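You operate a simulated robot arm through the tools that you are given. There is no shell and no other tool. Be economical: measure what you need, move in short steps, check, and stop when the job is done.

Carry out the task below with a simulated two-armed robot. There is one attempt and no reset: what you move stays moved.

JOB
On the small table at the end of the bays, fold the striped cloth in half and then in half again.
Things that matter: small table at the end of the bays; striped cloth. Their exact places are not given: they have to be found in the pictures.

It is judged by the outcome, as a careful person would: the job done as asked, and still so three seconds after it is handed in. It fails if anything else is knocked over, pushed out of place, dropped, spilled or broken. Flat cloth is picked up by pressing the open fingertips on it (5 to 10 N) and closing them slowly along it; thin cloth reads only 2 to 8 mm in the jaws.

ROBOT AND FRAMES
Two 7-joint arms with two-finger grippers on one trunk, on a base that drives. Base frame: it is fixed to the floor where the robot stands at the start and does not move with it; the origin is under the middle of the robot, x ahead of it, y to its left, z up. Units: m, rad, N and s.
The left shoulder is at the start at [0.06, 0.123, 0.895], the right one opposite. With the tool pointing down near the work surface each hand reaches from about 0.34 to 0.8 m from the robot's upright axis, wherever it stands, measured 20 degrees to its own side. Places, roughly: small table at the end of the bays [0.6, 0.2, 0.8]. Payload 1.47 kg a hand.
Tool frame (each hand has its own): the origin (TCP) lies between the finger pads and is the grasp point; the fingertips stand 0.016 m ahead of it; z points along the fingers, y is the line along which they close. Largest opening 0.087 m; the body of the gripper starts 0.055 m behind the TCP.
Orientation is that of the tool frame in the base frame, as [roll, pitch, yaw] about the fixed x, y, z axes, in that order (R = Rz(yaw) Ry(pitch) Rx(roll)). With the fingers straight down and closing along the base's y, the tool's x points along the base's -x, its y along +y and its z along -z.

CONTROLS
- The arms move only by the tool move_arm. It takes "left_steps", "right_steps" or both (then of equal length, played together; a hand with none holds still); each is a list of rows, each a list of 7 numbers: the shift along the tool's x, y, z in m, then the turn, a rotation vector about the tool's x, y, z in rad, then the gripper command, from -1 (fully open) to 1 (shut), values between in proportion. In form: [[tx, ty, tz, ax, ay, az, gripper], ...]. A call has 1 to 10 rows; each row shifts and turns the commanded pose from where the row before left it, along the tool's axes as they then stand. Rows are played at 5 a second. More than 0.05 m and 0.15 rad between two rows, or a gripper value outside its range, and nothing of the call is played. Where a pose cannot be reached the arm comes as near as it can. A force on the tool above 40 N (or 10 N above the force at the start of the call, whichever is more), or a blocked arm, ends the call early, and 0.2 s more pass. The fingers move at their own pace (about 0.153 m/s each) and stop on an object; they squeeze with about 28 N. The grip force told is the motor's: it shows also when the fingers shut on nothing. Time passes only in rows, and 0.2 s behind the last, so rows that do not move let the fingers close. It gives the time, the measured TCP pose, the force on the tool (base axes), the opening and the grip force at its end, in the units of the frame above (readings bear some noise), with the torque about the TCP (base axes, N m) and any sound that the robot's microphone picked up.
- Cameras (640 x 400 px; columns grow to the right, rows downward): "scene" is now at [0.0796, 0.0185, 1.4434]; the picture's right is [0.26, -0.97, 0.00], its down [-0.77, -0.20, -0.61] and it looks along [0.59, 0.15, -0.80] (base axes); focal length 252 px, centre (320, 200). "left" rides on the left gripper at [0.073, -0.012, -0.09] in its tool frame; the picture's right is [0.16, 0.99, 0.00], its down [-0.72, 0.12, -0.68] and it looks along [-0.67, 0.11, 0.73] (tool axes); focal length 247 px, centre (320, 200). "right" rides on the right gripper at [0.073, 0.012, -0.09] in its tool frame; the picture's right is [-0.16, 0.99, 0.00], its down [-0.72, -0.12, -0.68] and it looks along [-0.67, -0.11, 0.73] (tool axes); focal length 247 px, centre (320, 200).
- camera(camera): a new picture of that camera. It takes no simulated time.
- raise_lower(by): slides the trunk up (or, below 0, down) by that many m; the arms and the scene camera ride with it, the base frame stays. It gives what a move gives, with no picture.
- roll_base(legs): drives the robot by 1 to 6 legs, each [ahead, left, turn to the left] in m, m and rad, along the robot's own axes; the way and the turn of a leg run together, so that a leg with both is an arc; at most 1.5 m and 3.142 rad a leg. The arms and the cameras ride along, it lands a little off, and it stops where it bumps. It gives what a move gives.
- head_to(pan, tilt): turns the head with the scene camera to pan (to the left, within 2.094 rad either way) and tilt (down, from -0.506 to 1.204), counted from straight ahead of the robot. It gives what a move gives.
- point_at(camera, pixels): for up to 12 pixels [column, row] of the newest picture of that camera ("zoom" is the newest enlarged one), the place [x, y, z] in the base frame of the surface seen there, good to about 0.002 m. It takes no simulated time.
- inspect(camera, box): a new picture of the part [left, top, right, bottom] of that camera's present view, enlarged. It takes no simulated time.
- close_job(): hands the job in; it is judged then, once.

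Work in short steps. Measure before you move; look again where a grasp or a placing could have gone wrong, and mend it. You have 80 turns and 58 pictures in all, those below and enlarged ones among them. Open the grippers and draw the arms clear of the work before you hand the job in, unless the task says otherwise; then end with one line.

The tools are called after ">>>" as name(argument=value, ...) on one line, values as JSON. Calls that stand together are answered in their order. move_arm: Moves the arms, as the interface text tells. Its arguments: {"type":"object","properties":{"left_steps":{"type":"array"},"right_steps":{"type":"array"}},"required":[]} The other tools are called the same way: raise_lower (by) slides the trunk up or down; roll_base (legs) drives the base; head_to (pan, tilt) turns the head that bears the scene camera; camera (camera) takes a picture; point_at (camera, pixels) gives the place of the surface under pixels of a picture; inspect (camera, box) takes an enlarged picture of a part of a camera's view; close_job () hands the job in.

At the start:

```text
time: 0.0
left_tool_pos: [0.4336, 0.355, 0.9349]
left_orientation: [3.14, 0.0, 3.142]
left_wrist_force: [0.8, -0.1, 0.0]
left_ft_torque: [0.02, 0.01, -0.03]
left_width: 0.0871
left_grip_force: 0.0
right_tool_pos: [0.3908, -0.0498, 0.8913]
right_orientation: [-3.141, 0.0, 3.141]
right_wrist_force: [-0.1, -0.7, 0.3]
right_ft_torque: [0.0, -0.03, 0.03]
right_width: 0.0868
right_grip_force: 0.1
trunk travel left (down, up): [-0.05, 0.18]
robot x, y, heading: [0.0008, 0.0001, 0.005]
head pan, tilt: [0.258, 0.92]
```

scene: 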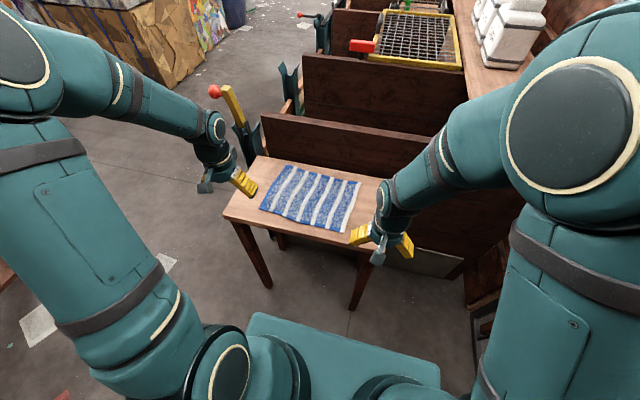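
right: 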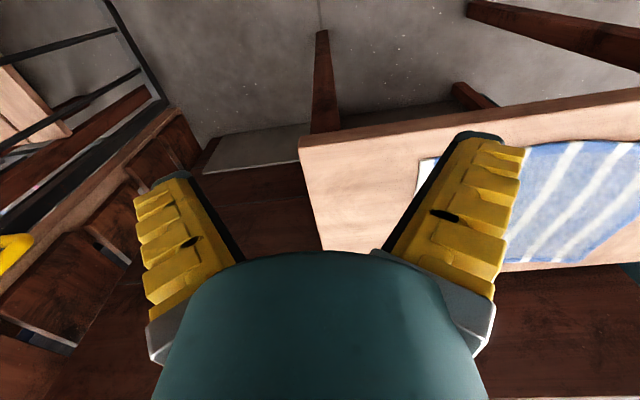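
left: 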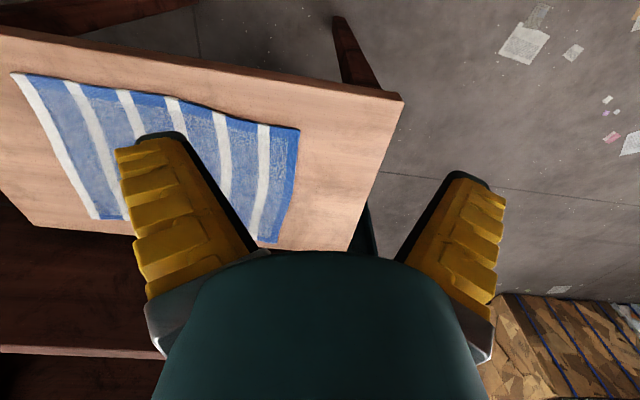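

The scene shows the striped cloth at about (262-362, 165-233) on the small table. I'll enlarge it to measure corners.

>>> inspect(camera="scene", box=[210, 140, 402, 260])

```text
3.33 times, centred on (306, 200) of scene
```

zoom: 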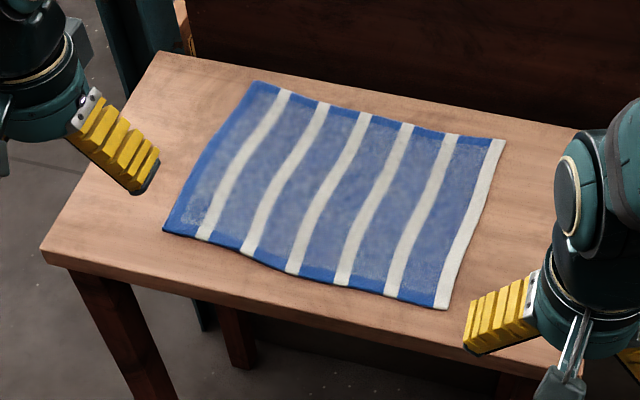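

The corners are visible at zoom (165,230), (257,82), (503,140), (443,308); I measure these, the edges, and the table corners.

>>> point_at(camera="zoom", pixels=[[167, 229], [258, 84], [501, 141], [441, 305], [300, 270], [380, 115], [330, 190], [45, 250], [160, 54], [480, 350], [205, 155], [470, 225]])

```text
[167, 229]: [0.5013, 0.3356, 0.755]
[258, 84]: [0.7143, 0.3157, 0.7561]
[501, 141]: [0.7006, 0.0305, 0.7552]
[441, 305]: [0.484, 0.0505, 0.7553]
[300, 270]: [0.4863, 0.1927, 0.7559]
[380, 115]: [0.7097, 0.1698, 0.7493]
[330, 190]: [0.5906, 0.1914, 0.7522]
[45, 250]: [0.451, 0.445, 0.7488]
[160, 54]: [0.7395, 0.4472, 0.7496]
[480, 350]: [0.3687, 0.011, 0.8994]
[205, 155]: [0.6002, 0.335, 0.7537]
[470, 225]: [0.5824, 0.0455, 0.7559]
```

The cloth is about 0.285 (y) x 0.215 (x), top z ≈ 0.755, with the table at 0.749. Before planning I measure the brown panel behind the table and the right end of the table.

>>> point_at(camera="scene", pixels=[[275, 118], [340, 132], [400, 148], [340, 150], [340, 165], [262, 156], [376, 180], [228, 100], [300, 250], [335, 230]])

>>> point_at(camera="right", pixels=[[303, 145], [325, 245], [425, 165], [400, 130], [520, 262], [540, 150]])

```text
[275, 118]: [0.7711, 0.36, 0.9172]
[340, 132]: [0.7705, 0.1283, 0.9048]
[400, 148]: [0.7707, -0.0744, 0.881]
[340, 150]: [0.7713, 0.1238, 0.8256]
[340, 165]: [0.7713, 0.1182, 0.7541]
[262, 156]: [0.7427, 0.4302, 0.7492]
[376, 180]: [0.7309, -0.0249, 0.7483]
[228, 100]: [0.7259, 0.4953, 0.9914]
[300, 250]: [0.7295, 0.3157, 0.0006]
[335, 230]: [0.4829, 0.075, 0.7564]
```

```text
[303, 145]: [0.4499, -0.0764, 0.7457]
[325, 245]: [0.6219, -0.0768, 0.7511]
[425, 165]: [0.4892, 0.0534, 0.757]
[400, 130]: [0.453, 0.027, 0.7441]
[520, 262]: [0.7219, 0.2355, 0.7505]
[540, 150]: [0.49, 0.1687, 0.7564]
```

The wall is at x≈0.771 up to z≈0.92, so I'll fold the near edge over to the far edge with both hands. First I yaw both hands ~90° so they close along x (cameras outward), narrowing the grippers.

>>> move_arm(left_steps=[[0, 0, 0, 0, 0, 0.149, 0], [0, 0, 0, 0, 0, 0.149, 0], [0, 0, 0, 0, 0, 0.149, 0], [0, 0, 0, 0, 0, 0.149, 0], [0, 0, 0, 0, 0, 0.149, 0], [0, 0, 0, 0, 0, 0.149, -0.3], [0, 0, 0, 0, 0, 0.149, -0.3], [0, 0, 0, 0, 0, 0.149, -0.3], [0, 0, 0, 0, 0, 0.149, -0.3], [0, 0, 0, 0, 0, 0.149, -0.3]], right_steps=[[0, 0, 0, 0, 0, -0.149, 0], [0, 0, 0, 0, 0, -0.149, 0], [0, 0, 0, 0, 0, -0.149, 0], [0, 0, 0, 0, 0, -0.149, 0], [0, 0, 0, 0, 0, -0.149, 0], [0, 0, 0, 0, 0, -0.149, 0], [0, 0, 0, 0, 0, -0.149, 0], [0, 0, 0, 0, 0, -0.149, 0], [0, 0, 0, 0, 0, -0.149, 0], [0, 0, 0, 0, 0, -0.149, -0.3]])

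```text
time: 2.2
left_tool_pos: [0.4337, 0.3564, 0.9359]
left_orientation: [-3.141, 0.001, 1.648]
left_wrist_force: [0.2, 0.0, -0.6]
left_ft_torque: [0.0, -0.01, -0.05]
left_width: 0.0614
left_grip_force: 3.3
right_tool_pos: [0.3902, -0.0494, 0.8904]
right_orientation: [3.141, 0.001, -1.647]
right_wrist_force: [-0.1, -0.7, -0.2]
right_ft_torque: [0.01, -0.01, -0.02]
right_width: 0.0613
right_grip_force: 3.7
trunk travel left (down, up): [-0.05, 0.18]
robot x, y, heading: [-0.0009, 0.002, 0.002]
head pan, tilt: [0.258, 0.92]
```

Both turned. Now I move each to hover above the near edge corners (left → (0.513, 0.312, 0.82), right → (0.498, 0.075, 0.82)), opening ~35 mm.

>>> move_arm(left_steps=[[-0.0096, 0.0205, 0, 0, 0, 0.075, 0.2], [-0.0096, 0.0205, 0, 0, 0, 0.073, 0.2], [-0.0096, 0.0205, 0.02, 0, 0, 0, 0.2], [-0.0096, 0.0205, 0.032, 0, 0, 0, 0.2], [0, 0, 0.032, 0, 0, 0, 0.2], [0, 0, 0.032, 0, 0, 0, 0.2]], right_steps=[[-0.033, -0.0245, 0, 0, 0, 0, 0.2], [-0.033, -0.0245, 0, 0, 0, 0, 0.2], [-0.033, -0.0245, 0, 0, 0, 0, 0.2], [-0.033, -0.0245, 0.01, 0, 0, 0, 0.2], [0, 0, 0.03, 0, 0, 0, 0.2], [0, 0, 0.03, 0, 0, 0, 0.2]])

>>> camera(camera="left")

>>> camera(camera="right")

```text
time: 3.6
left_tool_pos: [0.5143, 0.3163, 0.8193]
left_orientation: [-3.141, 0.001, 1.503]
left_wrist_force: [0.4, 0.3, -0.1]
left_ft_torque: [0.0, -0.04, -0.03]
left_width: 0.0407
left_grip_force: 3.9
right_tool_pos: [0.4991, 0.0749, 0.8194]
right_orientation: [-3.14, 0.0, -1.652]
right_wrist_force: [-0.1, -0.1, 0.2]
right_ft_torque: [0.03, 0.02, -0.01]
right_width: 0.0407
right_grip_force: 4.2
trunk travel left (down, up): [-0.05, 0.18]
robot x, y, heading: [-0.0005, -0.0013, -0.002]
head pan, tilt: [0.258, 0.92]
```

```text
53 pictures are left
```

left: 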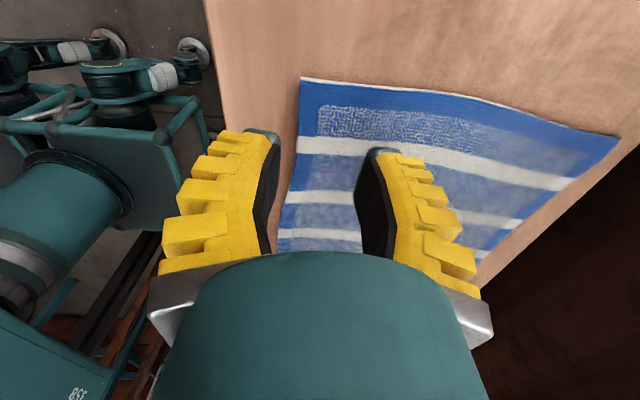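

```text
52 pictures are left
```

right: 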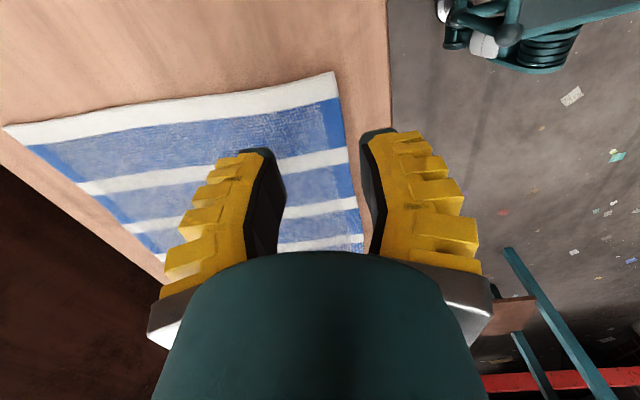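

The outer fingers look just outside the near edge in both views (left edge near (290,170), right edge near (350,170)). I verify with measurements.

>>> point_at(camera="left", pixels=[[303, 82], [296, 140], [290, 190], [285, 235], [280, 120], [270, 240]])

>>> point_at(camera="right", pixels=[[331, 77], [340, 120], [347, 165], [354, 210], [360, 110], [360, 240]])

```text
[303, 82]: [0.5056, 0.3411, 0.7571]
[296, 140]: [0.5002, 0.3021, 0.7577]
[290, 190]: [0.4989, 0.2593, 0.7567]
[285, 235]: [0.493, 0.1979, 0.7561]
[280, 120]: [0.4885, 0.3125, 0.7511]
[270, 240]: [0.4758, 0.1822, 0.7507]
```

```text
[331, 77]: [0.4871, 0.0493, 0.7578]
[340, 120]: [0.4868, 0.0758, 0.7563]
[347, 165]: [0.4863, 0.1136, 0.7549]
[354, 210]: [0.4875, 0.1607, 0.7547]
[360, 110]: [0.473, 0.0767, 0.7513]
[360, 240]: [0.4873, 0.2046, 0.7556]
```

Edges confirmed (left x≈0.500, right x≈0.486, cloth top 0.757, table 0.751). I descend to just above, then tilt ~0.12 rad so the outer fingers go lower than the inner ones.

>>> move_arm(left_steps=[[0, -0.003, 0.02, 0, 0, 0, 0.2], [0, 0, 0.02, 0, 0, 0, 0.2], [0, 0, 0, -0.12, 0, 0, 0.2], [0, 0, 0.004, 0, 0, 0, 0.2], [0, 0, 0, 0, 0, 0, 0.2]], right_steps=[[0, 0.002, 0.02, 0, 0, 0, 0.2], [0, 0, 0.02, 0, 0, 0, 0.2], [0, 0, 0, 0.12, 0, 0, 0.2], [0, 0, 0.004, 0, 0, 0, 0.2], [0, 0, 0, 0, 0, 0, 0.2]])

```text
time: 4.8
left_tool_pos: [0.5113, 0.3164, 0.7746]
left_orientation: [3.022, 0.001, 1.501]
left_wrist_force: [-0.1, -0.8, -0.7]
left_ft_torque: [0.0, -0.01, 0.02]
left_width: 0.0405
left_grip_force: 4.1
right_tool_pos: [0.4955, 0.0746, 0.775]
right_orientation: [-3.021, 0.002, -1.651]
right_wrist_force: [-0.1, -0.4, -0.4]
right_ft_torque: [-0.01, 0.03, 0.0]
right_width: 0.0404
right_grip_force: 4.6
trunk travel left (down, up): [-0.05, 0.18]
robot x, y, heading: [-0.0022, 0.0043, 0.0]
head pan, tilt: [0.258, 0.92]
```

No contact yet at z≈0.775; I creep down in 2 mm steps until there is a few newtons.

>>> move_arm(left_steps=[[0, 0, 0.002, 0, 0, 0, 0.2], [0, 0, 0.002, 0, 0, 0, 0.2], [0, 0, 0.001, 0, 0, 0, 0.2], [0, 0, 0, 0, 0, 0, 0.2]], right_steps=[[0, 0, 0.002, 0, 0, 0, 0.2], [0, 0, 0.002, 0, 0, 0, 0.2], [0, 0, 0.001, 0, 0, 0, 0.2], [0, 0, 0, 0, 0, 0, 0.2]])

```text
time: 5.8
left_tool_pos: [0.5139, 0.3155, 0.7715]
left_orientation: [3.021, 0.0, 1.505]
left_wrist_force: [0.1, 0.0, -0.5]
left_ft_torque: [0.04, 0.02, -0.05]
left_width: 0.0406
left_grip_force: 4.4
right_tool_pos: [0.4977, 0.0742, 0.7707]
right_orientation: [-3.02, 0.001, -1.651]
right_wrist_force: [-0.9, 0.3, 0.3]
right_ft_torque: [-0.01, 0.0, -0.02]
right_width: 0.0409
right_grip_force: 4.4
trunk travel left (down, up): [-0.05, 0.18]
robot x, y, heading: [0.0012, -0.0002, -0.005]
head pan, tilt: [0.258, 0.92]
```

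Still no force, so I continue 3 mm more.

>>> move_arm(left_steps=[[0, 0, 0.001, 0, 0, 0, 0.2], [0, 0, 0.001, 0, 0, 0, 0.2], [0, 0, 0.001, 0, 0, 0, 0.2], [0, 0, 0, 0, 0, 0, 0.2]], right_steps=[[0, 0, 0.001, 0, 0, 0, 0.2], [0, 0, 0.001, 0, 0, 0, 0.2], [0, 0, 0.001, 0, 0, 0, 0.2], [0, 0, 0, 0, 0, 0, 0.2]])

>>> camera(camera="left")

```text
time: 6.8
left_tool_pos: [0.5127, 0.3174, 0.7688]
left_orientation: [3.021, -0.001, 1.503]
left_wrist_force: [-1.6, 1.1, 8.1]
left_ft_torque: [0.03, 0.22, -0.06]
left_width: 0.042
left_grip_force: 5.2
right_tool_pos: [0.4984, 0.0744, 0.7688]
right_orientation: [-3.019, -0.001, -1.65]
right_wrist_force: [-1.7, -1.2, 7.0]
right_ft_torque: [-0.01, 0.23, 0.07]
right_width: 0.0421
right_grip_force: 4.2
trunk travel left (down, up): [-0.05, 0.18]
robot x, y, heading: [-0.0024, -0.0014, -0.001]
head pan, tilt: [0.258, 0.92]
```

```text
51 pictures are left
```

left: 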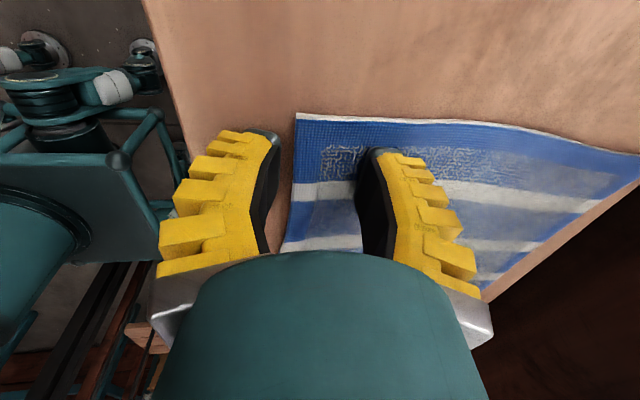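

There's ~7–8 N, but the torque (+0.22) says it's all on the outer finger. I reduce the tilt to shift load to the inner finger.

>>> move_arm(left_steps=[[0, 0, 0, 0.03, 0, 0, 0.2], [0, 0, 0, 0.03, 0, 0, 0.2], [0, 0, 0.0005, 0, 0, 0, 0.2]], right_steps=[[0, 0, 0, -0.03, 0, 0, 0.2], [0, 0, 0, -0.03, 0, 0, 0.2], [0, 0, 0.0005, 0, 0, 0, 0.2]])

```text
time: 7.6
left_tool_pos: [0.5129, 0.316, 0.7675]
left_orientation: [3.081, -0.001, 1.503]
left_wrist_force: [1.8, 0.6, 4.4]
left_ft_torque: [0.02, -0.05, -0.04]
left_width: 0.041
left_grip_force: 4.1
right_tool_pos: [0.4987, 0.0756, 0.7673]
right_orientation: [-3.082, 0.0, -1.65]
right_wrist_force: [0.1, 0.8, 1.6]
right_ft_torque: [0.02, -0.01, -0.02]
right_width: 0.0412
right_grip_force: 4.5
trunk travel left (down, up): [-0.05, 0.18]
robot x, y, heading: [-0.0004, 0.0021, 0.003]
head pan, tilt: [0.258, 0.92]
```

Load is balanced now (left ~4 N, right ~2 N). I press about 1 mm more and close slowly.

>>> move_arm(left_steps=[[0, 0, 0.001, 0, 0, 0, 0.2], [0, 0, 0, 0, 0, 0, 0.3], [0, 0, 0, 0, 0, 0, 0.4], [0, 0, 0, 0, 0, 0, 0.5], [0, 0, 0, 0, 0, 0, 0.6], [0, 0, 0, 0, 0, 0, 0.7], [0, 0, 0, 0, 0, 0, 0.8], [0, 0, 0, 0, 0, 0, 0.9], [0, 0, 0, 0, 0, 0, 1], [0, 0, 0, 0, 0, 0, 1]], right_steps=[[0, 0, 0.0015, 0, 0, 0, 0.2], [0, 0, 0, 0, 0, 0, 0.3], [0, 0, 0, 0, 0, 0, 0.4], [0, 0, 0, 0, 0, 0, 0.5], [0, 0, 0, 0, 0, 0, 0.6], [0, 0, 0, 0, 0, 0, 0.7], [0, 0, 0, 0, 0, 0, 0.8], [0, 0, 0, 0, 0, 0, 0.9], [0, 0, 0, 0, 0, 0, 1], [0, 0, 0, 0, 0, 0, 1]])

>>> camera(camera="left")

>>> camera(camera="right")

```text
time: 9.8
left_tool_pos: [0.5124, 0.3155, 0.7678]
left_orientation: [3.082, 0.001, 1.501]
left_wrist_force: [0.7, -0.1, 6.3]
left_ft_torque: [-0.03, -0.02, 0.04]
left_width: 0.0
left_grip_force: 28.5
right_tool_pos: [0.4981, 0.0742, 0.7663]
right_orientation: [-3.08, 0.002, -1.651]
right_wrist_force: [-2.6, 1.6, 9.2]
right_ft_torque: [-0.02, 0.0, 0.03]
right_width: 0.0
right_grip_force: 28.1
trunk travel left (down, up): [-0.05, 0.18]
robot x, y, heading: [0.0027, -0.0012, -0.002]
head pan, tilt: [0.258, 0.92]
```

```text
50 pictures are left
```

left: 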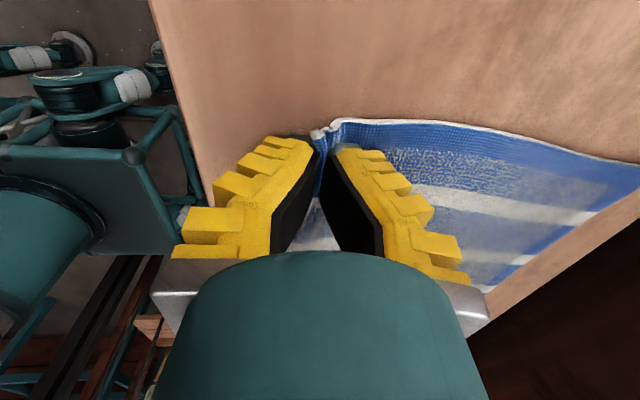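

```text
49 pictures are left
```

right: 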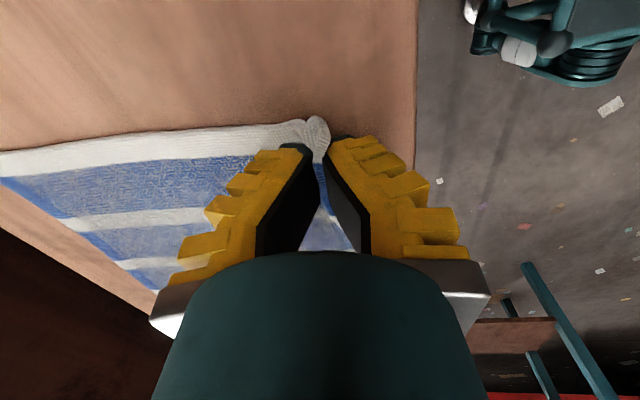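

Cloth appears gathered between the fingers at (325,140) left and (318,135) right, though the width reads 0. I lift 3 cm as a test.

>>> move_arm(left_steps=[[0, 0, -0.01, 0, 0, 0, 1], [0, 0, -0.01, 0, 0, 0, 1], [0, 0, -0.01, 0, 0, 0, 1]], right_steps=[[0, 0, -0.01, 0, 0, 0, 1], [0, 0, -0.01, 0, 0, 0, 1], [0, 0, -0.01, 0, 0, 0, 1]])

>>> inspect(camera="scene", box=[210, 140, 402, 260])

>>> camera(camera="left")

```text
time: 10.6
left_tool_pos: [0.5112, 0.3167, 0.7967]
left_orientation: [3.081, 0.002, 1.502]
left_wrist_force: [0.7, -0.1, 0.6]
left_ft_torque: [-0.01, -0.04, 0.01]
left_width: 0.0
left_grip_force: 28.4
right_tool_pos: [0.4957, 0.0737, 0.7966]
right_orientation: [-3.082, -0.002, -1.651]
right_wrist_force: [-0.3, 0.9, 0.7]
right_ft_torque: [0.01, -0.01, 0.0]
right_width: 0.0
right_grip_force: 27.9
trunk travel left (down, up): [-0.05, 0.18]
robot x, y, heading: [0.0031, 0.0012, -0.002]
head pan, tilt: [0.258, 0.92]
```

```text
3.33 times, centred on (306, 200) of scene
```

zoom: 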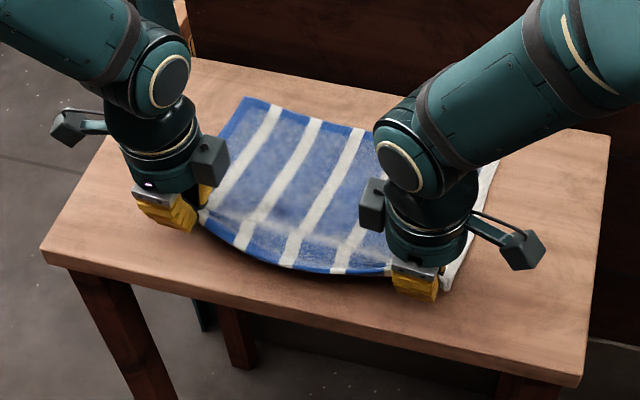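

```text
47 pictures are left
```

left: 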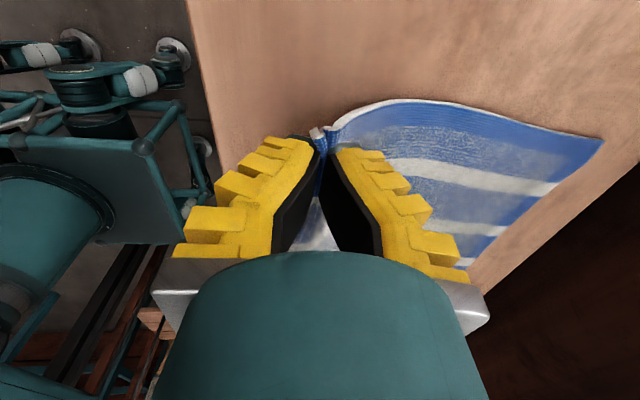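

Both corners lifted and the near edge is held. I measure where the far edge lies now (zoom (243,98), (370,132), (497,165)).

>>> point_at(camera="zoom", pixels=[[243, 99], [300, 114], [366, 131], [496, 165], [208, 165], [452, 285]])

>>> point_at(camera="left", pixels=[[601, 141], [590, 160], [318, 130], [335, 120]])

```text
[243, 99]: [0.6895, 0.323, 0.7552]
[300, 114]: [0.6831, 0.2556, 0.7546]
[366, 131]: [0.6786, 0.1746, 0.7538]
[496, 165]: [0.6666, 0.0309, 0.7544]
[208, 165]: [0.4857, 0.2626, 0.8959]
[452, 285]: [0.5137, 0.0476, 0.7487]
```

```text
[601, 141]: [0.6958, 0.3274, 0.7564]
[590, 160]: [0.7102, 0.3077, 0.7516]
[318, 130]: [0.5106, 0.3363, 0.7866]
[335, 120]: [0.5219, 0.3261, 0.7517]
```

Far edge is now x≈0.69 (left) to 0.667 (right), so the hands' y-axes point along the fold direction. I carry both in an arc over toward the far edge, straightening the tilt.

>>> move_arm(left_steps=[[0, 0.005, -0.015, 0.06, 0, 0, 1], [0, 0.012, -0.015, 0, 0, 0, 1], [0, 0.015, -0.012, 0, 0, 0, 1], [0, 0.018, -0.009, 0, 0, 0, 1], [0, 0.02, -0.005, 0, 0, 0, 1], [0, 0.02, 0, 0, 0, 0, 1], [0, 0.02, 0.005, 0, 0, 0, 1], [0, 0.02, 0.01, 0, 0, 0, 1], [0, 0.018, 0.013, 0, 0, 0, 1], [0, 0.012, 0.012, 0, 0, 0, 1]], right_steps=[[0, -0.005, -0.015, -0.06, 0, 0, 1], [0, -0.012, -0.015, 0, 0, 0, 1], [0, -0.015, -0.012, 0, 0, 0, 1], [0, -0.018, -0.009, 0, 0, 0, 1], [0, -0.02, -0.005, 0, 0, 0, 1], [0, -0.02, 0, 0, 0, 0, 1], [0, -0.02, 0.005, 0, 0, 0, 1], [0, -0.02, 0.01, 0, 0, 0, 1], [0, -0.018, 0.013, 0, 0, 0, 1], [0, -0.01, 0.012, 0, 0, 0, 1]])

>>> inspect(camera="scene", box=[210, 140, 402, 260])

>>> camera(camera="left")

```text
time: 12.8
left_tool_pos: [0.6708, 0.3055, 0.8113]
left_orientation: [-3.141, -0.002, 1.503]
left_wrist_force: [0.3, -0.4, -0.3]
left_ft_torque: [-0.01, -0.04, 0.03]
left_width: 0.0001
left_grip_force: 28.2
right_tool_pos: [0.654, 0.062, 0.8128]
right_orientation: [3.14, 0.001, -1.652]
right_wrist_force: [-0.5, -0.2, -0.8]
right_ft_torque: [-0.03, 0.01, 0.02]
right_width: 0.0001
right_grip_force: 28.0
trunk travel left (down, up): [-0.05, 0.18]
robot x, y, heading: [-0.0023, -0.0026, -0.001]
head pan, tilt: [0.258, 0.92]
```

```text
3.33 times, centred on (306, 200) of scene
```

zoom: 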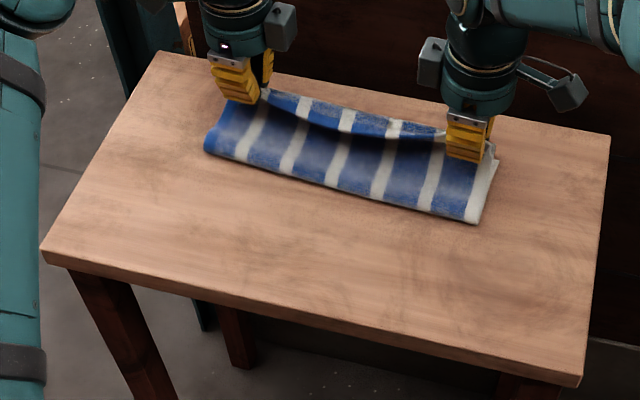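

```text
45 pictures are left
```

left: 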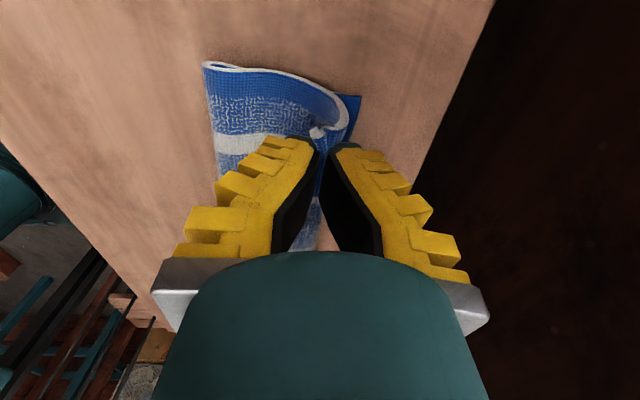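

The fold is over nicely. I measure the lower layer's far corner (left view (355,100)), fold corner (206,66), and look from the right camera.

>>> point_at(camera="left", pixels=[[357, 98], [352, 125], [206, 67], [316, 131]])

>>> camera(camera="right")

```text
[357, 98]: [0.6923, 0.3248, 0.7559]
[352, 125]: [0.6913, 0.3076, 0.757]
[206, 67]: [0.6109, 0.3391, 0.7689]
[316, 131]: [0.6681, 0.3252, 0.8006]
```

```text
44 pictures are left
```

right: 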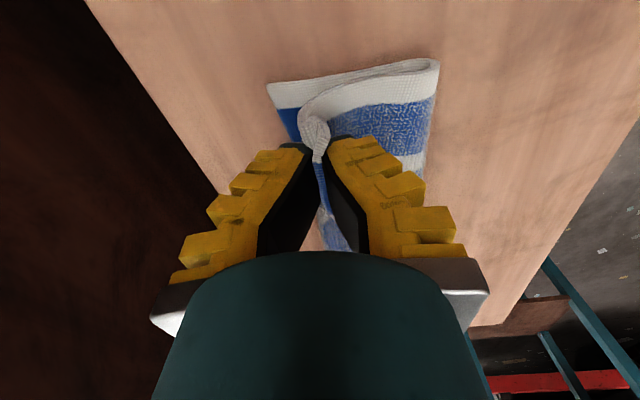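

Right view: lower far corner at (270,86), fold at (437,66). Quick measure.

>>> point_at(camera="right", pixels=[[271, 86], [282, 118], [434, 66], [430, 120], [310, 110], [316, 140]])

```text
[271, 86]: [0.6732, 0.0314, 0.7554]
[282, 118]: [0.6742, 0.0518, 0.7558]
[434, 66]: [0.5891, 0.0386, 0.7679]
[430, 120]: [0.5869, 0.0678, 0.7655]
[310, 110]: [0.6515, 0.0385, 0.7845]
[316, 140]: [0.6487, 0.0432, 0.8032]
```

Lower far edge: x≈0.692 (left), 0.674 (right). I advance ~12 mm, lower to z≈0.782, and open gently.

>>> move_arm(left_steps=[[0, 0.007, 0.01, 0, 0, 0, 1], [0, 0.006, 0.01, 0, 0, 0, 1], [0, 0, 0.009, 0, 0, 0, 1], [0, 0, 0, 0, 0, 0, 1], [0, 0, 0, 0, 0, 0, 0.8], [0, 0, 0, 0, 0, 0, 0.6], [0, 0, 0, 0, 0, 0, 0.5]], right_steps=[[0, -0.007, 0.01, 0, 0, 0, 1], [0, -0.006, 0.01, 0, 0, 0, 1], [0, 0, 0.0095, 0, 0, 0, 1], [0, 0, 0, 0, 0, 0, 1], [0, 0, 0, 0, 0, 0, 0.8], [0, 0, 0, 0, 0, 0, 0.6], [0, 0, 0, 0, 0, 0, 0.5]])

>>> camera(camera="left")

>>> camera(camera="right")

```text
time: 14.4
left_tool_pos: [0.6827, 0.3042, 0.7824]
left_orientation: [3.141, -0.002, 1.503]
left_wrist_force: [1.4, -0.2, 0.5]
left_ft_torque: [0.01, -0.03, -0.01]
left_width: 0.0282
left_grip_force: 4.8
right_tool_pos: [0.6667, 0.062, 0.7832]
right_orientation: [3.141, 0.001, -1.651]
right_wrist_force: [-0.4, 0.0, 0.7]
right_ft_torque: [0.01, -0.01, -0.03]
right_width: 0.0231
right_grip_force: 6.6
trunk travel left (down, up): [-0.05, 0.18]
robot x, y, heading: [0.001, 0.0003, -0.005]
head pan, tilt: [0.258, 0.92]
```

```text
43 pictures are left
```

left: 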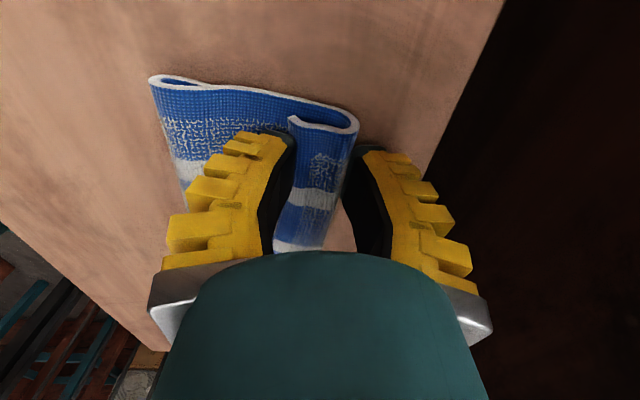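

```text
42 pictures are left
```

right: 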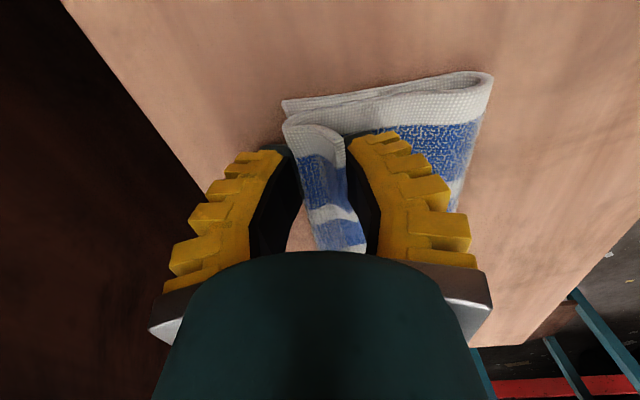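

The last ~2 cm of the edge has curled back toward me on both sides. I raise the hands clear to see how it relaxes.

>>> move_arm(left_steps=[[0, 0, -0.01, 0, 0, 0, 0.4], [0, 0, -0.015, 0, 0, 0, 0.4], [0, 0, -0.03, 0, 0, 0, 0.4], [0, 0, -0.03, 0, 0, 0, 0.4], [0, 0, 0, 0, 0, 0, 0.4]], right_steps=[[0, 0, -0.01, 0, 0, 0, 0.4], [0, 0, -0.015, 0, 0, 0, 0.4], [0, 0, -0.03, 0, 0, 0, 0.4], [0, 0, -0.03, 0, 0, 0, 0.4], [0, 0, 0, 0, 0, 0, 0.4]])

>>> camera(camera="left")

>>> camera(camera="right")

>>> inspect(camera="scene", box=[250, 140, 378, 220])

```text
time: 15.6
left_tool_pos: [0.6842, 0.3035, 0.8685]
left_orientation: [3.14, -0.001, 1.502]
left_wrist_force: [-0.1, 0.6, 0.1]
left_ft_torque: [0.0, 0.0, -0.02]
left_width: 0.0321
left_grip_force: 4.1
right_tool_pos: [0.6659, 0.0613, 0.8667]
right_orientation: [3.141, 0.001, -1.651]
right_wrist_force: [0.5, 0.3, -0.6]
right_ft_torque: [-0.02, 0.01, 0.01]
right_width: 0.0324
right_grip_force: 4.5
trunk travel left (down, up): [-0.05, 0.18]
robot x, y, heading: [-0.0009, -0.0018, -0.001]
head pan, tilt: [0.258, 0.92]
```

```text
41 pictures are left
```

left: 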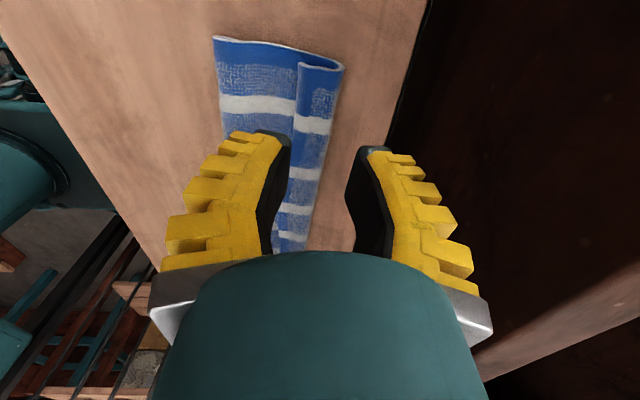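

```text
40 pictures are left
```

right: 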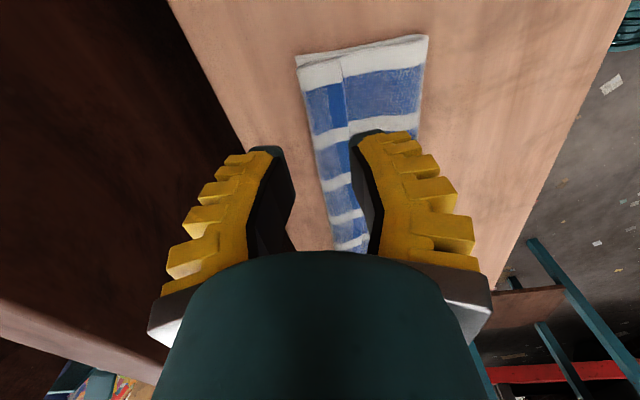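

```text
5.00 times, centred on (314, 180) of scene
```

zoom: 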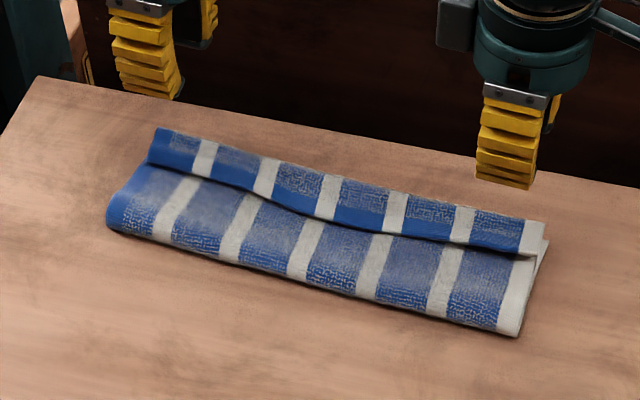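

The whole near-edge strip (~3 cm) lies doubled back on top. I'll measure its free edge, the bend and heights so I can push it over with closed fingertips.

>>> point_at(camera="zoom", pixels=[[155, 160], [210, 182], [290, 212], [400, 233], [520, 252], [160, 130], [330, 175], [540, 225], [180, 200], [500, 280], [115, 225], [512, 330]])

>>> point_at(camera="left", pixels=[[299, 75], [293, 110], [286, 80], [320, 80], [340, 70], [330, 130], [325, 180]])

>>> point_at(camera="right", pixels=[[344, 65], [347, 105], [358, 80], [320, 80], [300, 60], [310, 110], [322, 180]])

```text
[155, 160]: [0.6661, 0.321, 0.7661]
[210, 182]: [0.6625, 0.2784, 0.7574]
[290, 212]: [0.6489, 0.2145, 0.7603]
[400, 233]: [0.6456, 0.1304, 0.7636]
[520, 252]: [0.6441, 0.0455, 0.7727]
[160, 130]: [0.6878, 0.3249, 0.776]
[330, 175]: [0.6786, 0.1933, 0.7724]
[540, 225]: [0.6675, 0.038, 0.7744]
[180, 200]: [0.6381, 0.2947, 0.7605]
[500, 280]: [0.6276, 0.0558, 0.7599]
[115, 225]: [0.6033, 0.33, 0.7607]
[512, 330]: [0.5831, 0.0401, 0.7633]
```

```text
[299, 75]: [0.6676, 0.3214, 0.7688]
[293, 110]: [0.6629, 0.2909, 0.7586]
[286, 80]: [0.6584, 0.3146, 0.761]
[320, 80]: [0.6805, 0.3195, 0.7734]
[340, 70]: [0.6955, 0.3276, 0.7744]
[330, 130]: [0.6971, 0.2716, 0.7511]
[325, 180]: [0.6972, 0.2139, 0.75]
```

```text
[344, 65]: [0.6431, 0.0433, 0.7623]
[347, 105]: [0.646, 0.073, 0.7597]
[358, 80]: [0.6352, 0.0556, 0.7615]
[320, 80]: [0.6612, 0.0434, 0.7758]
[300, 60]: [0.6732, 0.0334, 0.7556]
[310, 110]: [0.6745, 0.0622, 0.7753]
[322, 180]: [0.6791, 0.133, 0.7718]
```

Free edge: x≈0.665 (left) to 0.645 (right), about 0.763–0.769 high, with the layer under it at 0.760. I close both grippers and set the fingertips just robot-side of the free edge.

>>> move_arm(left_steps=[[-0.015, -0.018, 0, 0, 0, 0, 1], [-0.016, -0.019, 0, 0, 0, 0, 1], [0, 0, 0.025, 0, 0, 0, 1], [0, 0, 0.025, 0, 0, 0, 1], [0, 0, 0.025, 0, 0, 0, 1], [0, 0, 0.012, 0, 0, 0, 1], [0, 0, 0, 0, 0, 0, 1]], right_steps=[[-0.018, 0.02, 0, 0, 0, 0, 1], [-0.018, 0.02, 0, 0, 0, 0, 1], [0, 0, 0.025, 0, 0, 0, 1], [0, 0, 0.025, 0, 0, 0, 1], [0, 0, 0.025, 0, 0, 0, 1], [0, 0, 0.0105, 0, 0, 0, 1], [0, 0, 0, 0, 0, 0, 1]])

>>> camera(camera="left")

```text
time: 17.2
left_tool_pos: [0.6436, 0.2758, 0.7814]
left_orientation: [3.14, 0.0, 1.503]
left_wrist_force: [-0.4, 0.3, 0.5]
left_ft_torque: [0.0, -0.03, -0.01]
left_width: 0.0003
left_grip_force: 27.8
right_tool_pos: [0.6294, 0.1002, 0.7834]
right_orientation: [-3.141, 0.0, -1.651]
right_wrist_force: [0.2, 0.0, -0.5]
right_ft_torque: [0.0, 0.02, 0.02]
right_width: 0.0
right_grip_force: 27.8
trunk travel left (down, up): [-0.05, 0.18]
robot x, y, heading: [-0.0012, 0.0043, 0.001]
head pan, tilt: [0.258, 0.92]
```

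```text
38 pictures are left
```

left: 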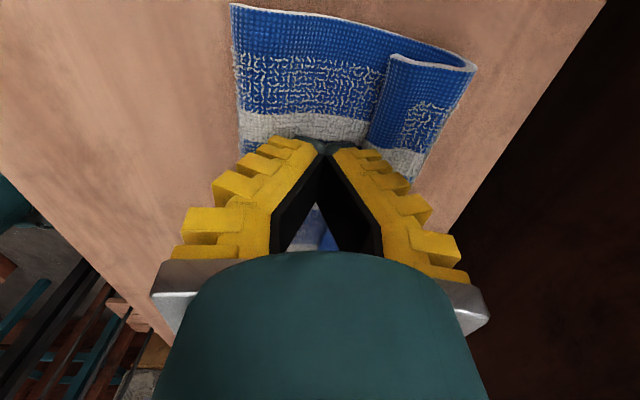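

Fingertips sit just robot-side of the flap. I lower 3–4 mm and push ahead in a rising path, to roll the flap over.

>>> move_arm(left_steps=[[0, 0, 0.003, 0, 0, 0, 1], [0, 0.008, 0, 0, 0, 0, 1], [0, 0.008, 0, 0, 0, 0, 1], [0, 0.006, -0.002, 0, 0, 0, 1], [0, 0.006, -0.003, 0, 0, 0, 1]], right_steps=[[0, 0, 0.0045, 0, 0, 0, 1], [0, -0.008, 0, 0, 0, 0, 1], [0, -0.008, 0, 0, 0, 0, 1], [0, -0.006, -0.002, 0, 0, 0, 1], [0, -0.006, -0.003, 0, 0, 0, 1]])

>>> camera(camera="left")

>>> inspect(camera="scene", box=[250, 140, 378, 220])

```text
time: 18.4
left_tool_pos: [0.6724, 0.2734, 0.7835]
left_orientation: [3.141, 0.0, 1.502]
left_wrist_force: [-0.2, -1.0, 0.6]
left_ft_torque: [0.02, 0.02, 0.01]
left_width: 0.0002
left_grip_force: 28.1
right_tool_pos: [0.6563, 0.0971, 0.7827]
right_orientation: [-3.141, -0.002, -1.652]
right_wrist_force: [-0.6, 0.2, 0.0]
right_ft_torque: [-0.01, 0.0, -0.05]
right_width: 0.0
right_grip_force: 28.0
trunk travel left (down, up): [-0.05, 0.18]
robot x, y, heading: [0.0006, -0.0002, -0.001]
head pan, tilt: [0.258, 0.92]
```

```text
37 pictures are left
```

left: 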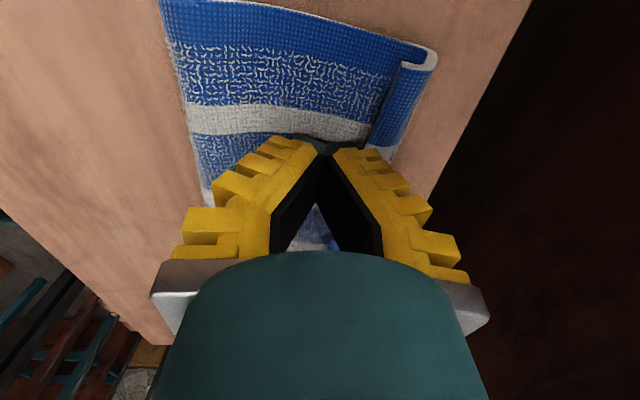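

```text
5.00 times, centred on (314, 180) of scene
```

zoom: 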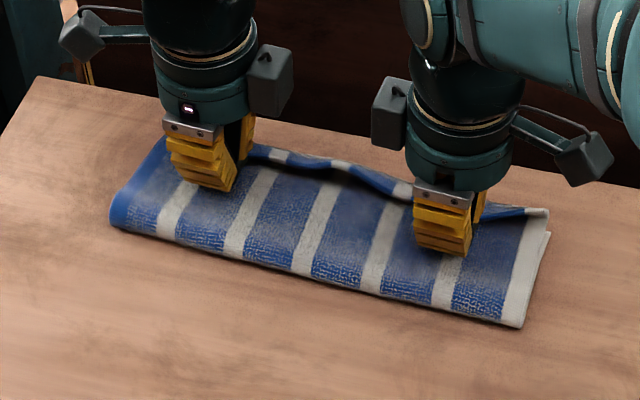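

Excellent: the flap is narrowing and rolling over. I keep pushing ahead with a rise.

>>> move_arm(left_steps=[[0, 0.006, -0.002, 0, 0, 0, 1], [0, 0.006, -0.002, 0, 0, 0, 1], [0, 0.006, -0.001, 0, 0, 0, 1], [0, 0.004, 0, 0, 0, 0, 1]], right_steps=[[0, -0.006, -0.002, 0, 0, 0, 1], [0, -0.006, -0.002, 0, 0, 0, 1], [0, -0.006, -0.001, 0, 0, 0, 1], [0, -0.004, 0, 0, 0, 0, 1]])

>>> camera(camera="left")

>>> inspect(camera="scene", box=[250, 140, 378, 220])

```text
time: 19.4
left_tool_pos: [0.6935, 0.2724, 0.789]
left_orientation: [3.14, -0.002, 1.502]
left_wrist_force: [-0.2, 0.2, -0.5]
left_ft_torque: [-0.02, -0.02, 0.01]
left_width: 0.0
left_grip_force: 27.5
right_tool_pos: [0.6785, 0.0961, 0.7885]
right_orientation: [3.14, -0.001, -1.65]
right_wrist_force: [0.0, -0.4, -0.2]
right_ft_torque: [-0.02, 0.0, 0.02]
right_width: 0.0
right_grip_force: 28.1
trunk travel left (down, up): [-0.05, 0.18]
robot x, y, heading: [0.001, 0.001, 0.0]
head pan, tilt: [0.258, 0.92]
```

```text
35 pictures are left
```

left: 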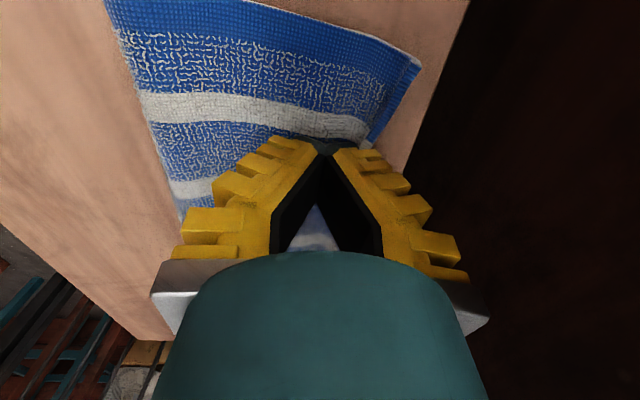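

```text
5.00 times, centred on (314, 180) of scene
```

zoom: 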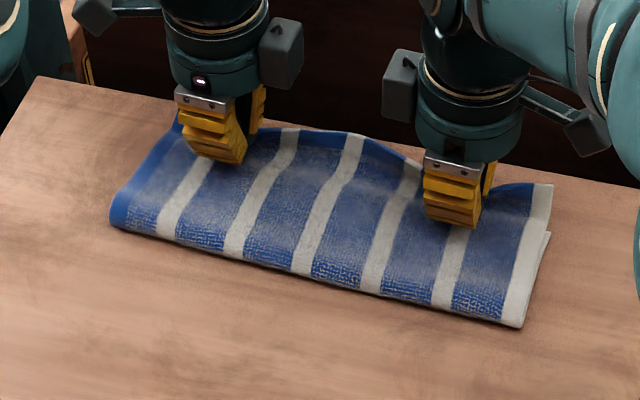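

The flap has stood up and is unrolling to the far side. I go ~8 mm further, press down gently, then lift clear.

>>> move_arm(left_steps=[[0, 0.004, 0, 0, 0, 0, 1], [0, 0.003, 0.003, 0, 0, 0, 1], [0, 0, 0.004, 0, 0, 0, 1], [0, 0, 0.003, 0, 0, 0, 1], [0, 0, -0.02, 0, 0, 0, 1], [0, 0, -0.03, 0, 0, 0, 1], [0, 0, -0.03, 0, 0, 0, 1]], right_steps=[[0, -0.006, 0, 0, 0, 0, 1], [0, -0.004, 0.003, 0, 0, 0, 1], [0, 0, 0.004, 0, 0, 0, 1], [0, 0, 0.003, 0, 0, 0, 1], [0, 0, -0.02, 0, 0, 0, 1], [0, 0, -0.03, 0, 0, 0, 1], [0, 0, -0.03, 0, 0, 0, 1]])

>>> inspect(camera="scene", box=[250, 140, 378, 220])

>>> camera(camera="left")

```text
time: 21.0
left_tool_pos: [0.702, 0.2697, 0.8595]
left_orientation: [3.14, 0.0, 1.502]
left_wrist_force: [-0.9, -0.3, 0.2]
left_ft_torque: [-0.01, -0.02, -0.03]
left_width: 0.0003
left_grip_force: 28.1
right_tool_pos: [0.6891, 0.0955, 0.8588]
right_orientation: [-3.139, 0.0, -1.65]
right_wrist_force: [0.7, -0.2, 0.4]
right_ft_torque: [0.03, -0.02, -0.02]
right_width: 0.0
right_grip_force: 27.2
trunk travel left (down, up): [-0.05, 0.18]
robot x, y, heading: [0.0003, -0.0019, 0.002]
head pan, tilt: [0.258, 0.92]
```

```text
5.00 times, centred on (314, 180) of scene
```

zoom: 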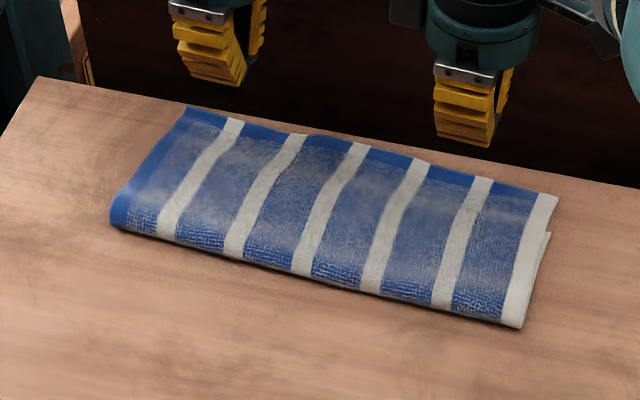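

```text
32 pictures are left
```

left: 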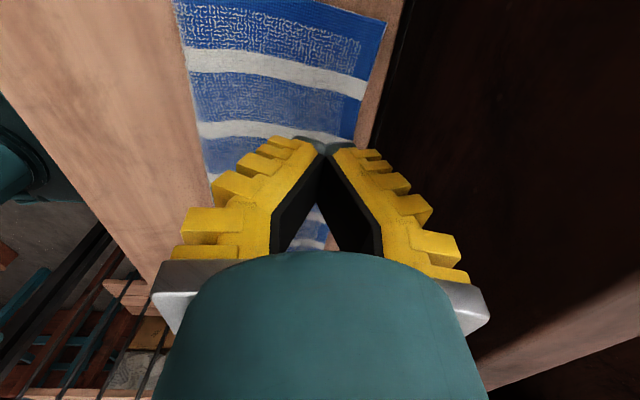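

Flat now, with the upper layer reaching slightly past the lower one. I measure the offset.

>>> point_at(camera="zoom", pixels=[[190, 108], [300, 136], [420, 162], [553, 198], [546, 236], [535, 260], [120, 215], [300, 270], [518, 322], [555, 205]])

>>> point_at(camera="left", pixels=[[383, 25], [370, 80], [355, 135], [180, 10], [200, 120]])

```text
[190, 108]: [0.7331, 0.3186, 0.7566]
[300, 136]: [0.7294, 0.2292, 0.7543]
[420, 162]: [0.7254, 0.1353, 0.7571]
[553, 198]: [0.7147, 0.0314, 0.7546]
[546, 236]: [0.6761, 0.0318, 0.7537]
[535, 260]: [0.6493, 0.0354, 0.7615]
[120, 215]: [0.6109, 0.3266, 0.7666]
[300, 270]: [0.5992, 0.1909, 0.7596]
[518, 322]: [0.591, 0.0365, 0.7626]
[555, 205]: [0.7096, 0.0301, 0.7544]
```

```text
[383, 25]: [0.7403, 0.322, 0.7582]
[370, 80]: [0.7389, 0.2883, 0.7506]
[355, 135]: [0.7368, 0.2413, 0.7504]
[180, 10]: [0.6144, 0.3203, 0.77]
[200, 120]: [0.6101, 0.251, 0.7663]
```

The upper edge overshoots the lower by ~4 cm (0.735 vs 0.693), so the fold isn't at half. I'll re-pinch the overhanging far edge with fingers closing along y (ridge runs along x, so no curl) and draw it back. First I turn the hands back.

>>> move_arm(left_steps=[[0, -0.005, -0.02, 0, 0, -0.149, 0.4], [0, 0, 0, 0, 0, -0.149, 0.4], [0, 0, 0, 0, 0, -0.149, 0.4], [0, 0, 0, 0, 0, -0.149, 0.4], [0, 0, 0, 0, 0, -0.149, 0.4], [0, 0, 0, 0, 0, -0.149, 0.4], [0, 0, 0, 0, 0, -0.149, 0.4], [0, 0, 0, 0, 0, -0.149, 0.4], [0, 0, 0, 0, 0, -0.149, 0.4], [0, 0, 0, 0, 0, -0.149, 0.4]], right_steps=[[0, 0.005, -0.02, 0, 0, 0.149, 0.4], [0, 0, 0, 0, 0, 0.149, 0.4], [0, 0, 0, 0, 0, 0.149, 0.4], [0, 0, 0, 0, 0, 0.149, 0.4], [0, 0, 0, 0, 0, 0.149, 0.4], [0, 0, 0, 0, 0, 0.149, 0.4], [0, 0, 0, 0, 0, 0.149, 0.4], [0, 0, 0, 0, 0, 0.149, 0.4], [0, 0, 0, 0, 0, 0.149, 0.4], [0, 0, 0, 0, 0, 0.149, 0.4]])

```text
time: 23.2
left_tool_pos: [0.6959, 0.2728, 0.8793]
left_orientation: [-3.141, -0.001, 2.997]
left_wrist_force: [-0.3, 0.6, 0.0]
left_ft_torque: [-0.04, 0.02, 0.04]
left_width: 0.0323
left_grip_force: 4.5
right_tool_pos: [0.6831, 0.0962, 0.8773]
right_orientation: [3.141, 0.0, 3.138]
right_wrist_force: [0.7, -0.7, -0.1]
right_ft_torque: [-0.02, 0.0, 0.03]
right_width: 0.0326
right_grip_force: 4.3
trunk travel left (down, up): [-0.05, 0.18]
robot x, y, heading: [0.0045, -0.0026, -0.001]
head pan, tilt: [0.258, 0.92]
```

Now I finish the turn and bring the hands above the overhanging edge (left (0.714,0.285), right (0.697,0.065)), down to z≈0.78.

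>>> move_arm(left_steps=[[0, 0, 0, 0, 0, -0.075, 0.4], [-0.0085, 0.0065, 0, 0, 0, 0, 0.4], [-0.0085, 0.0065, 0.02, 0, 0, 0, 0.4], [0, 0, 0.04, 0, 0, 0, 0.4], [0, 0, 0.032, 0, 0, 0, 0.4], [0, 0, 0.006, 0, 0, 0, 0.4], [0, 0, 0, 0, 0, 0, 0.4]], right_steps=[[0, 0, 0, 0, 0, 0.07, 0.4], [-0.008, -0.015, 0, 0, 0, 0, 0.4], [-0.008, -0.015, 0.02, 0, 0, 0, 0.4], [0, 0, 0.04, 0, 0, 0, 0.4], [0, 0, 0.032, 0, 0, 0, 0.4], [0, 0, 0.006, 0, 0, 0, 0.4], [0, 0, 0, 0, 0, 0, 0.4]])

>>> camera(camera="left")

>>> camera(camera="right")

```text
time: 24.8
left_tool_pos: [0.7136, 0.2845, 0.7808]
left_orientation: [-3.141, -0.001, 3.068]
left_wrist_force: [-0.2, 0.1, 0.7]
left_ft_torque: [-0.05, 0.01, -0.01]
left_width: 0.0322
left_grip_force: 4.8
right_tool_pos: [0.6982, 0.0655, 0.7792]
right_orientation: [3.141, 0.0, 3.072]
right_wrist_force: [-0.3, 0.2, 0.7]
right_ft_torque: [0.02, 0.03, -0.01]
right_width: 0.0327
right_grip_force: 4.7
trunk travel left (down, up): [-0.05, 0.18]
robot x, y, heading: [0.0008, -0.0001, 0.002]
head pan, tilt: [0.258, 0.92]
```

```text
31 pictures are left
```

left: 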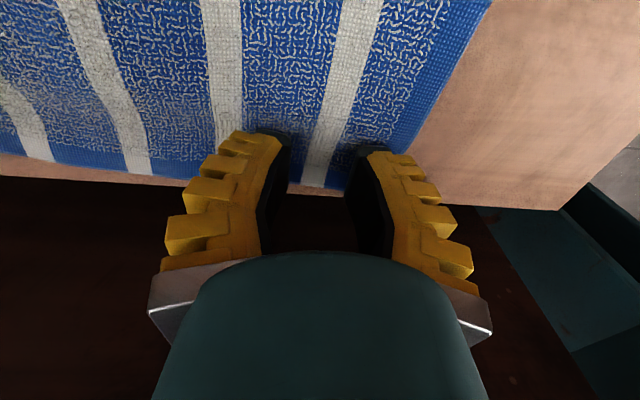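

```text
30 pictures are left
```

right: 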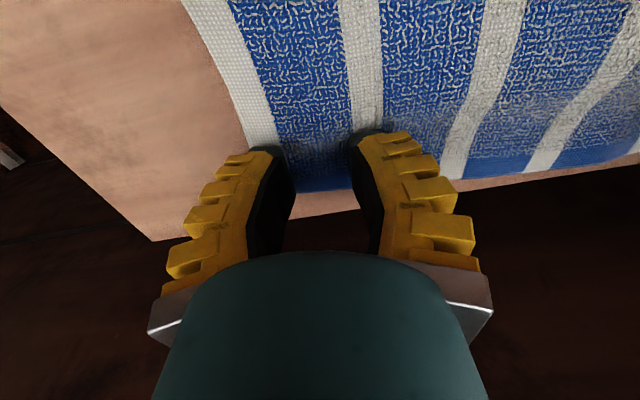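

Fingers straddle cloth near the far edge. I creep down to contact.

>>> move_arm(left_steps=[[0, 0, 0.004, 0, 0, 0, 0.4], [0, 0, 0.004, 0, 0, 0, 0.4], [0, 0, 0.003, 0, 0, 0, 0.4], [0, 0, 0.0015, 0, 0, 0, 0.4], [0, 0, 0, 0, 0, 0, 0.4]], right_steps=[[0, 0, 0.004, 0, 0, 0, 0.4], [0, 0, 0.003, 0, 0, 0, 0.4], [0, 0, 0.003, 0, 0, 0, 0.4], [0, 0, 0.0015, 0, 0, 0, 0.4], [0, 0, 0, 0, 0, 0, 0.4]])

```text
time: 26.0
left_tool_pos: [0.714, 0.2847, 0.7694]
left_orientation: [3.14, 0.003, 3.067]
left_wrist_force: [-0.7, 0.5, 3.6]
left_ft_torque: [0.01, -0.01, 0.01]
left_width: 0.0275
left_grip_force: 7.3
right_tool_pos: [0.6979, 0.0637, 0.7705]
right_orientation: [-3.141, 0.002, 3.072]
right_wrist_force: [0.4, -1.8, 5.0]
right_ft_torque: [-0.09, 0.05, 0.01]
right_width: 0.0275
right_grip_force: 6.9
trunk travel left (down, up): [-0.05, 0.18]
robot x, y, heading: [0.0031, -0.0019, -0.004]
head pan, tilt: [0.258, 0.92]
```

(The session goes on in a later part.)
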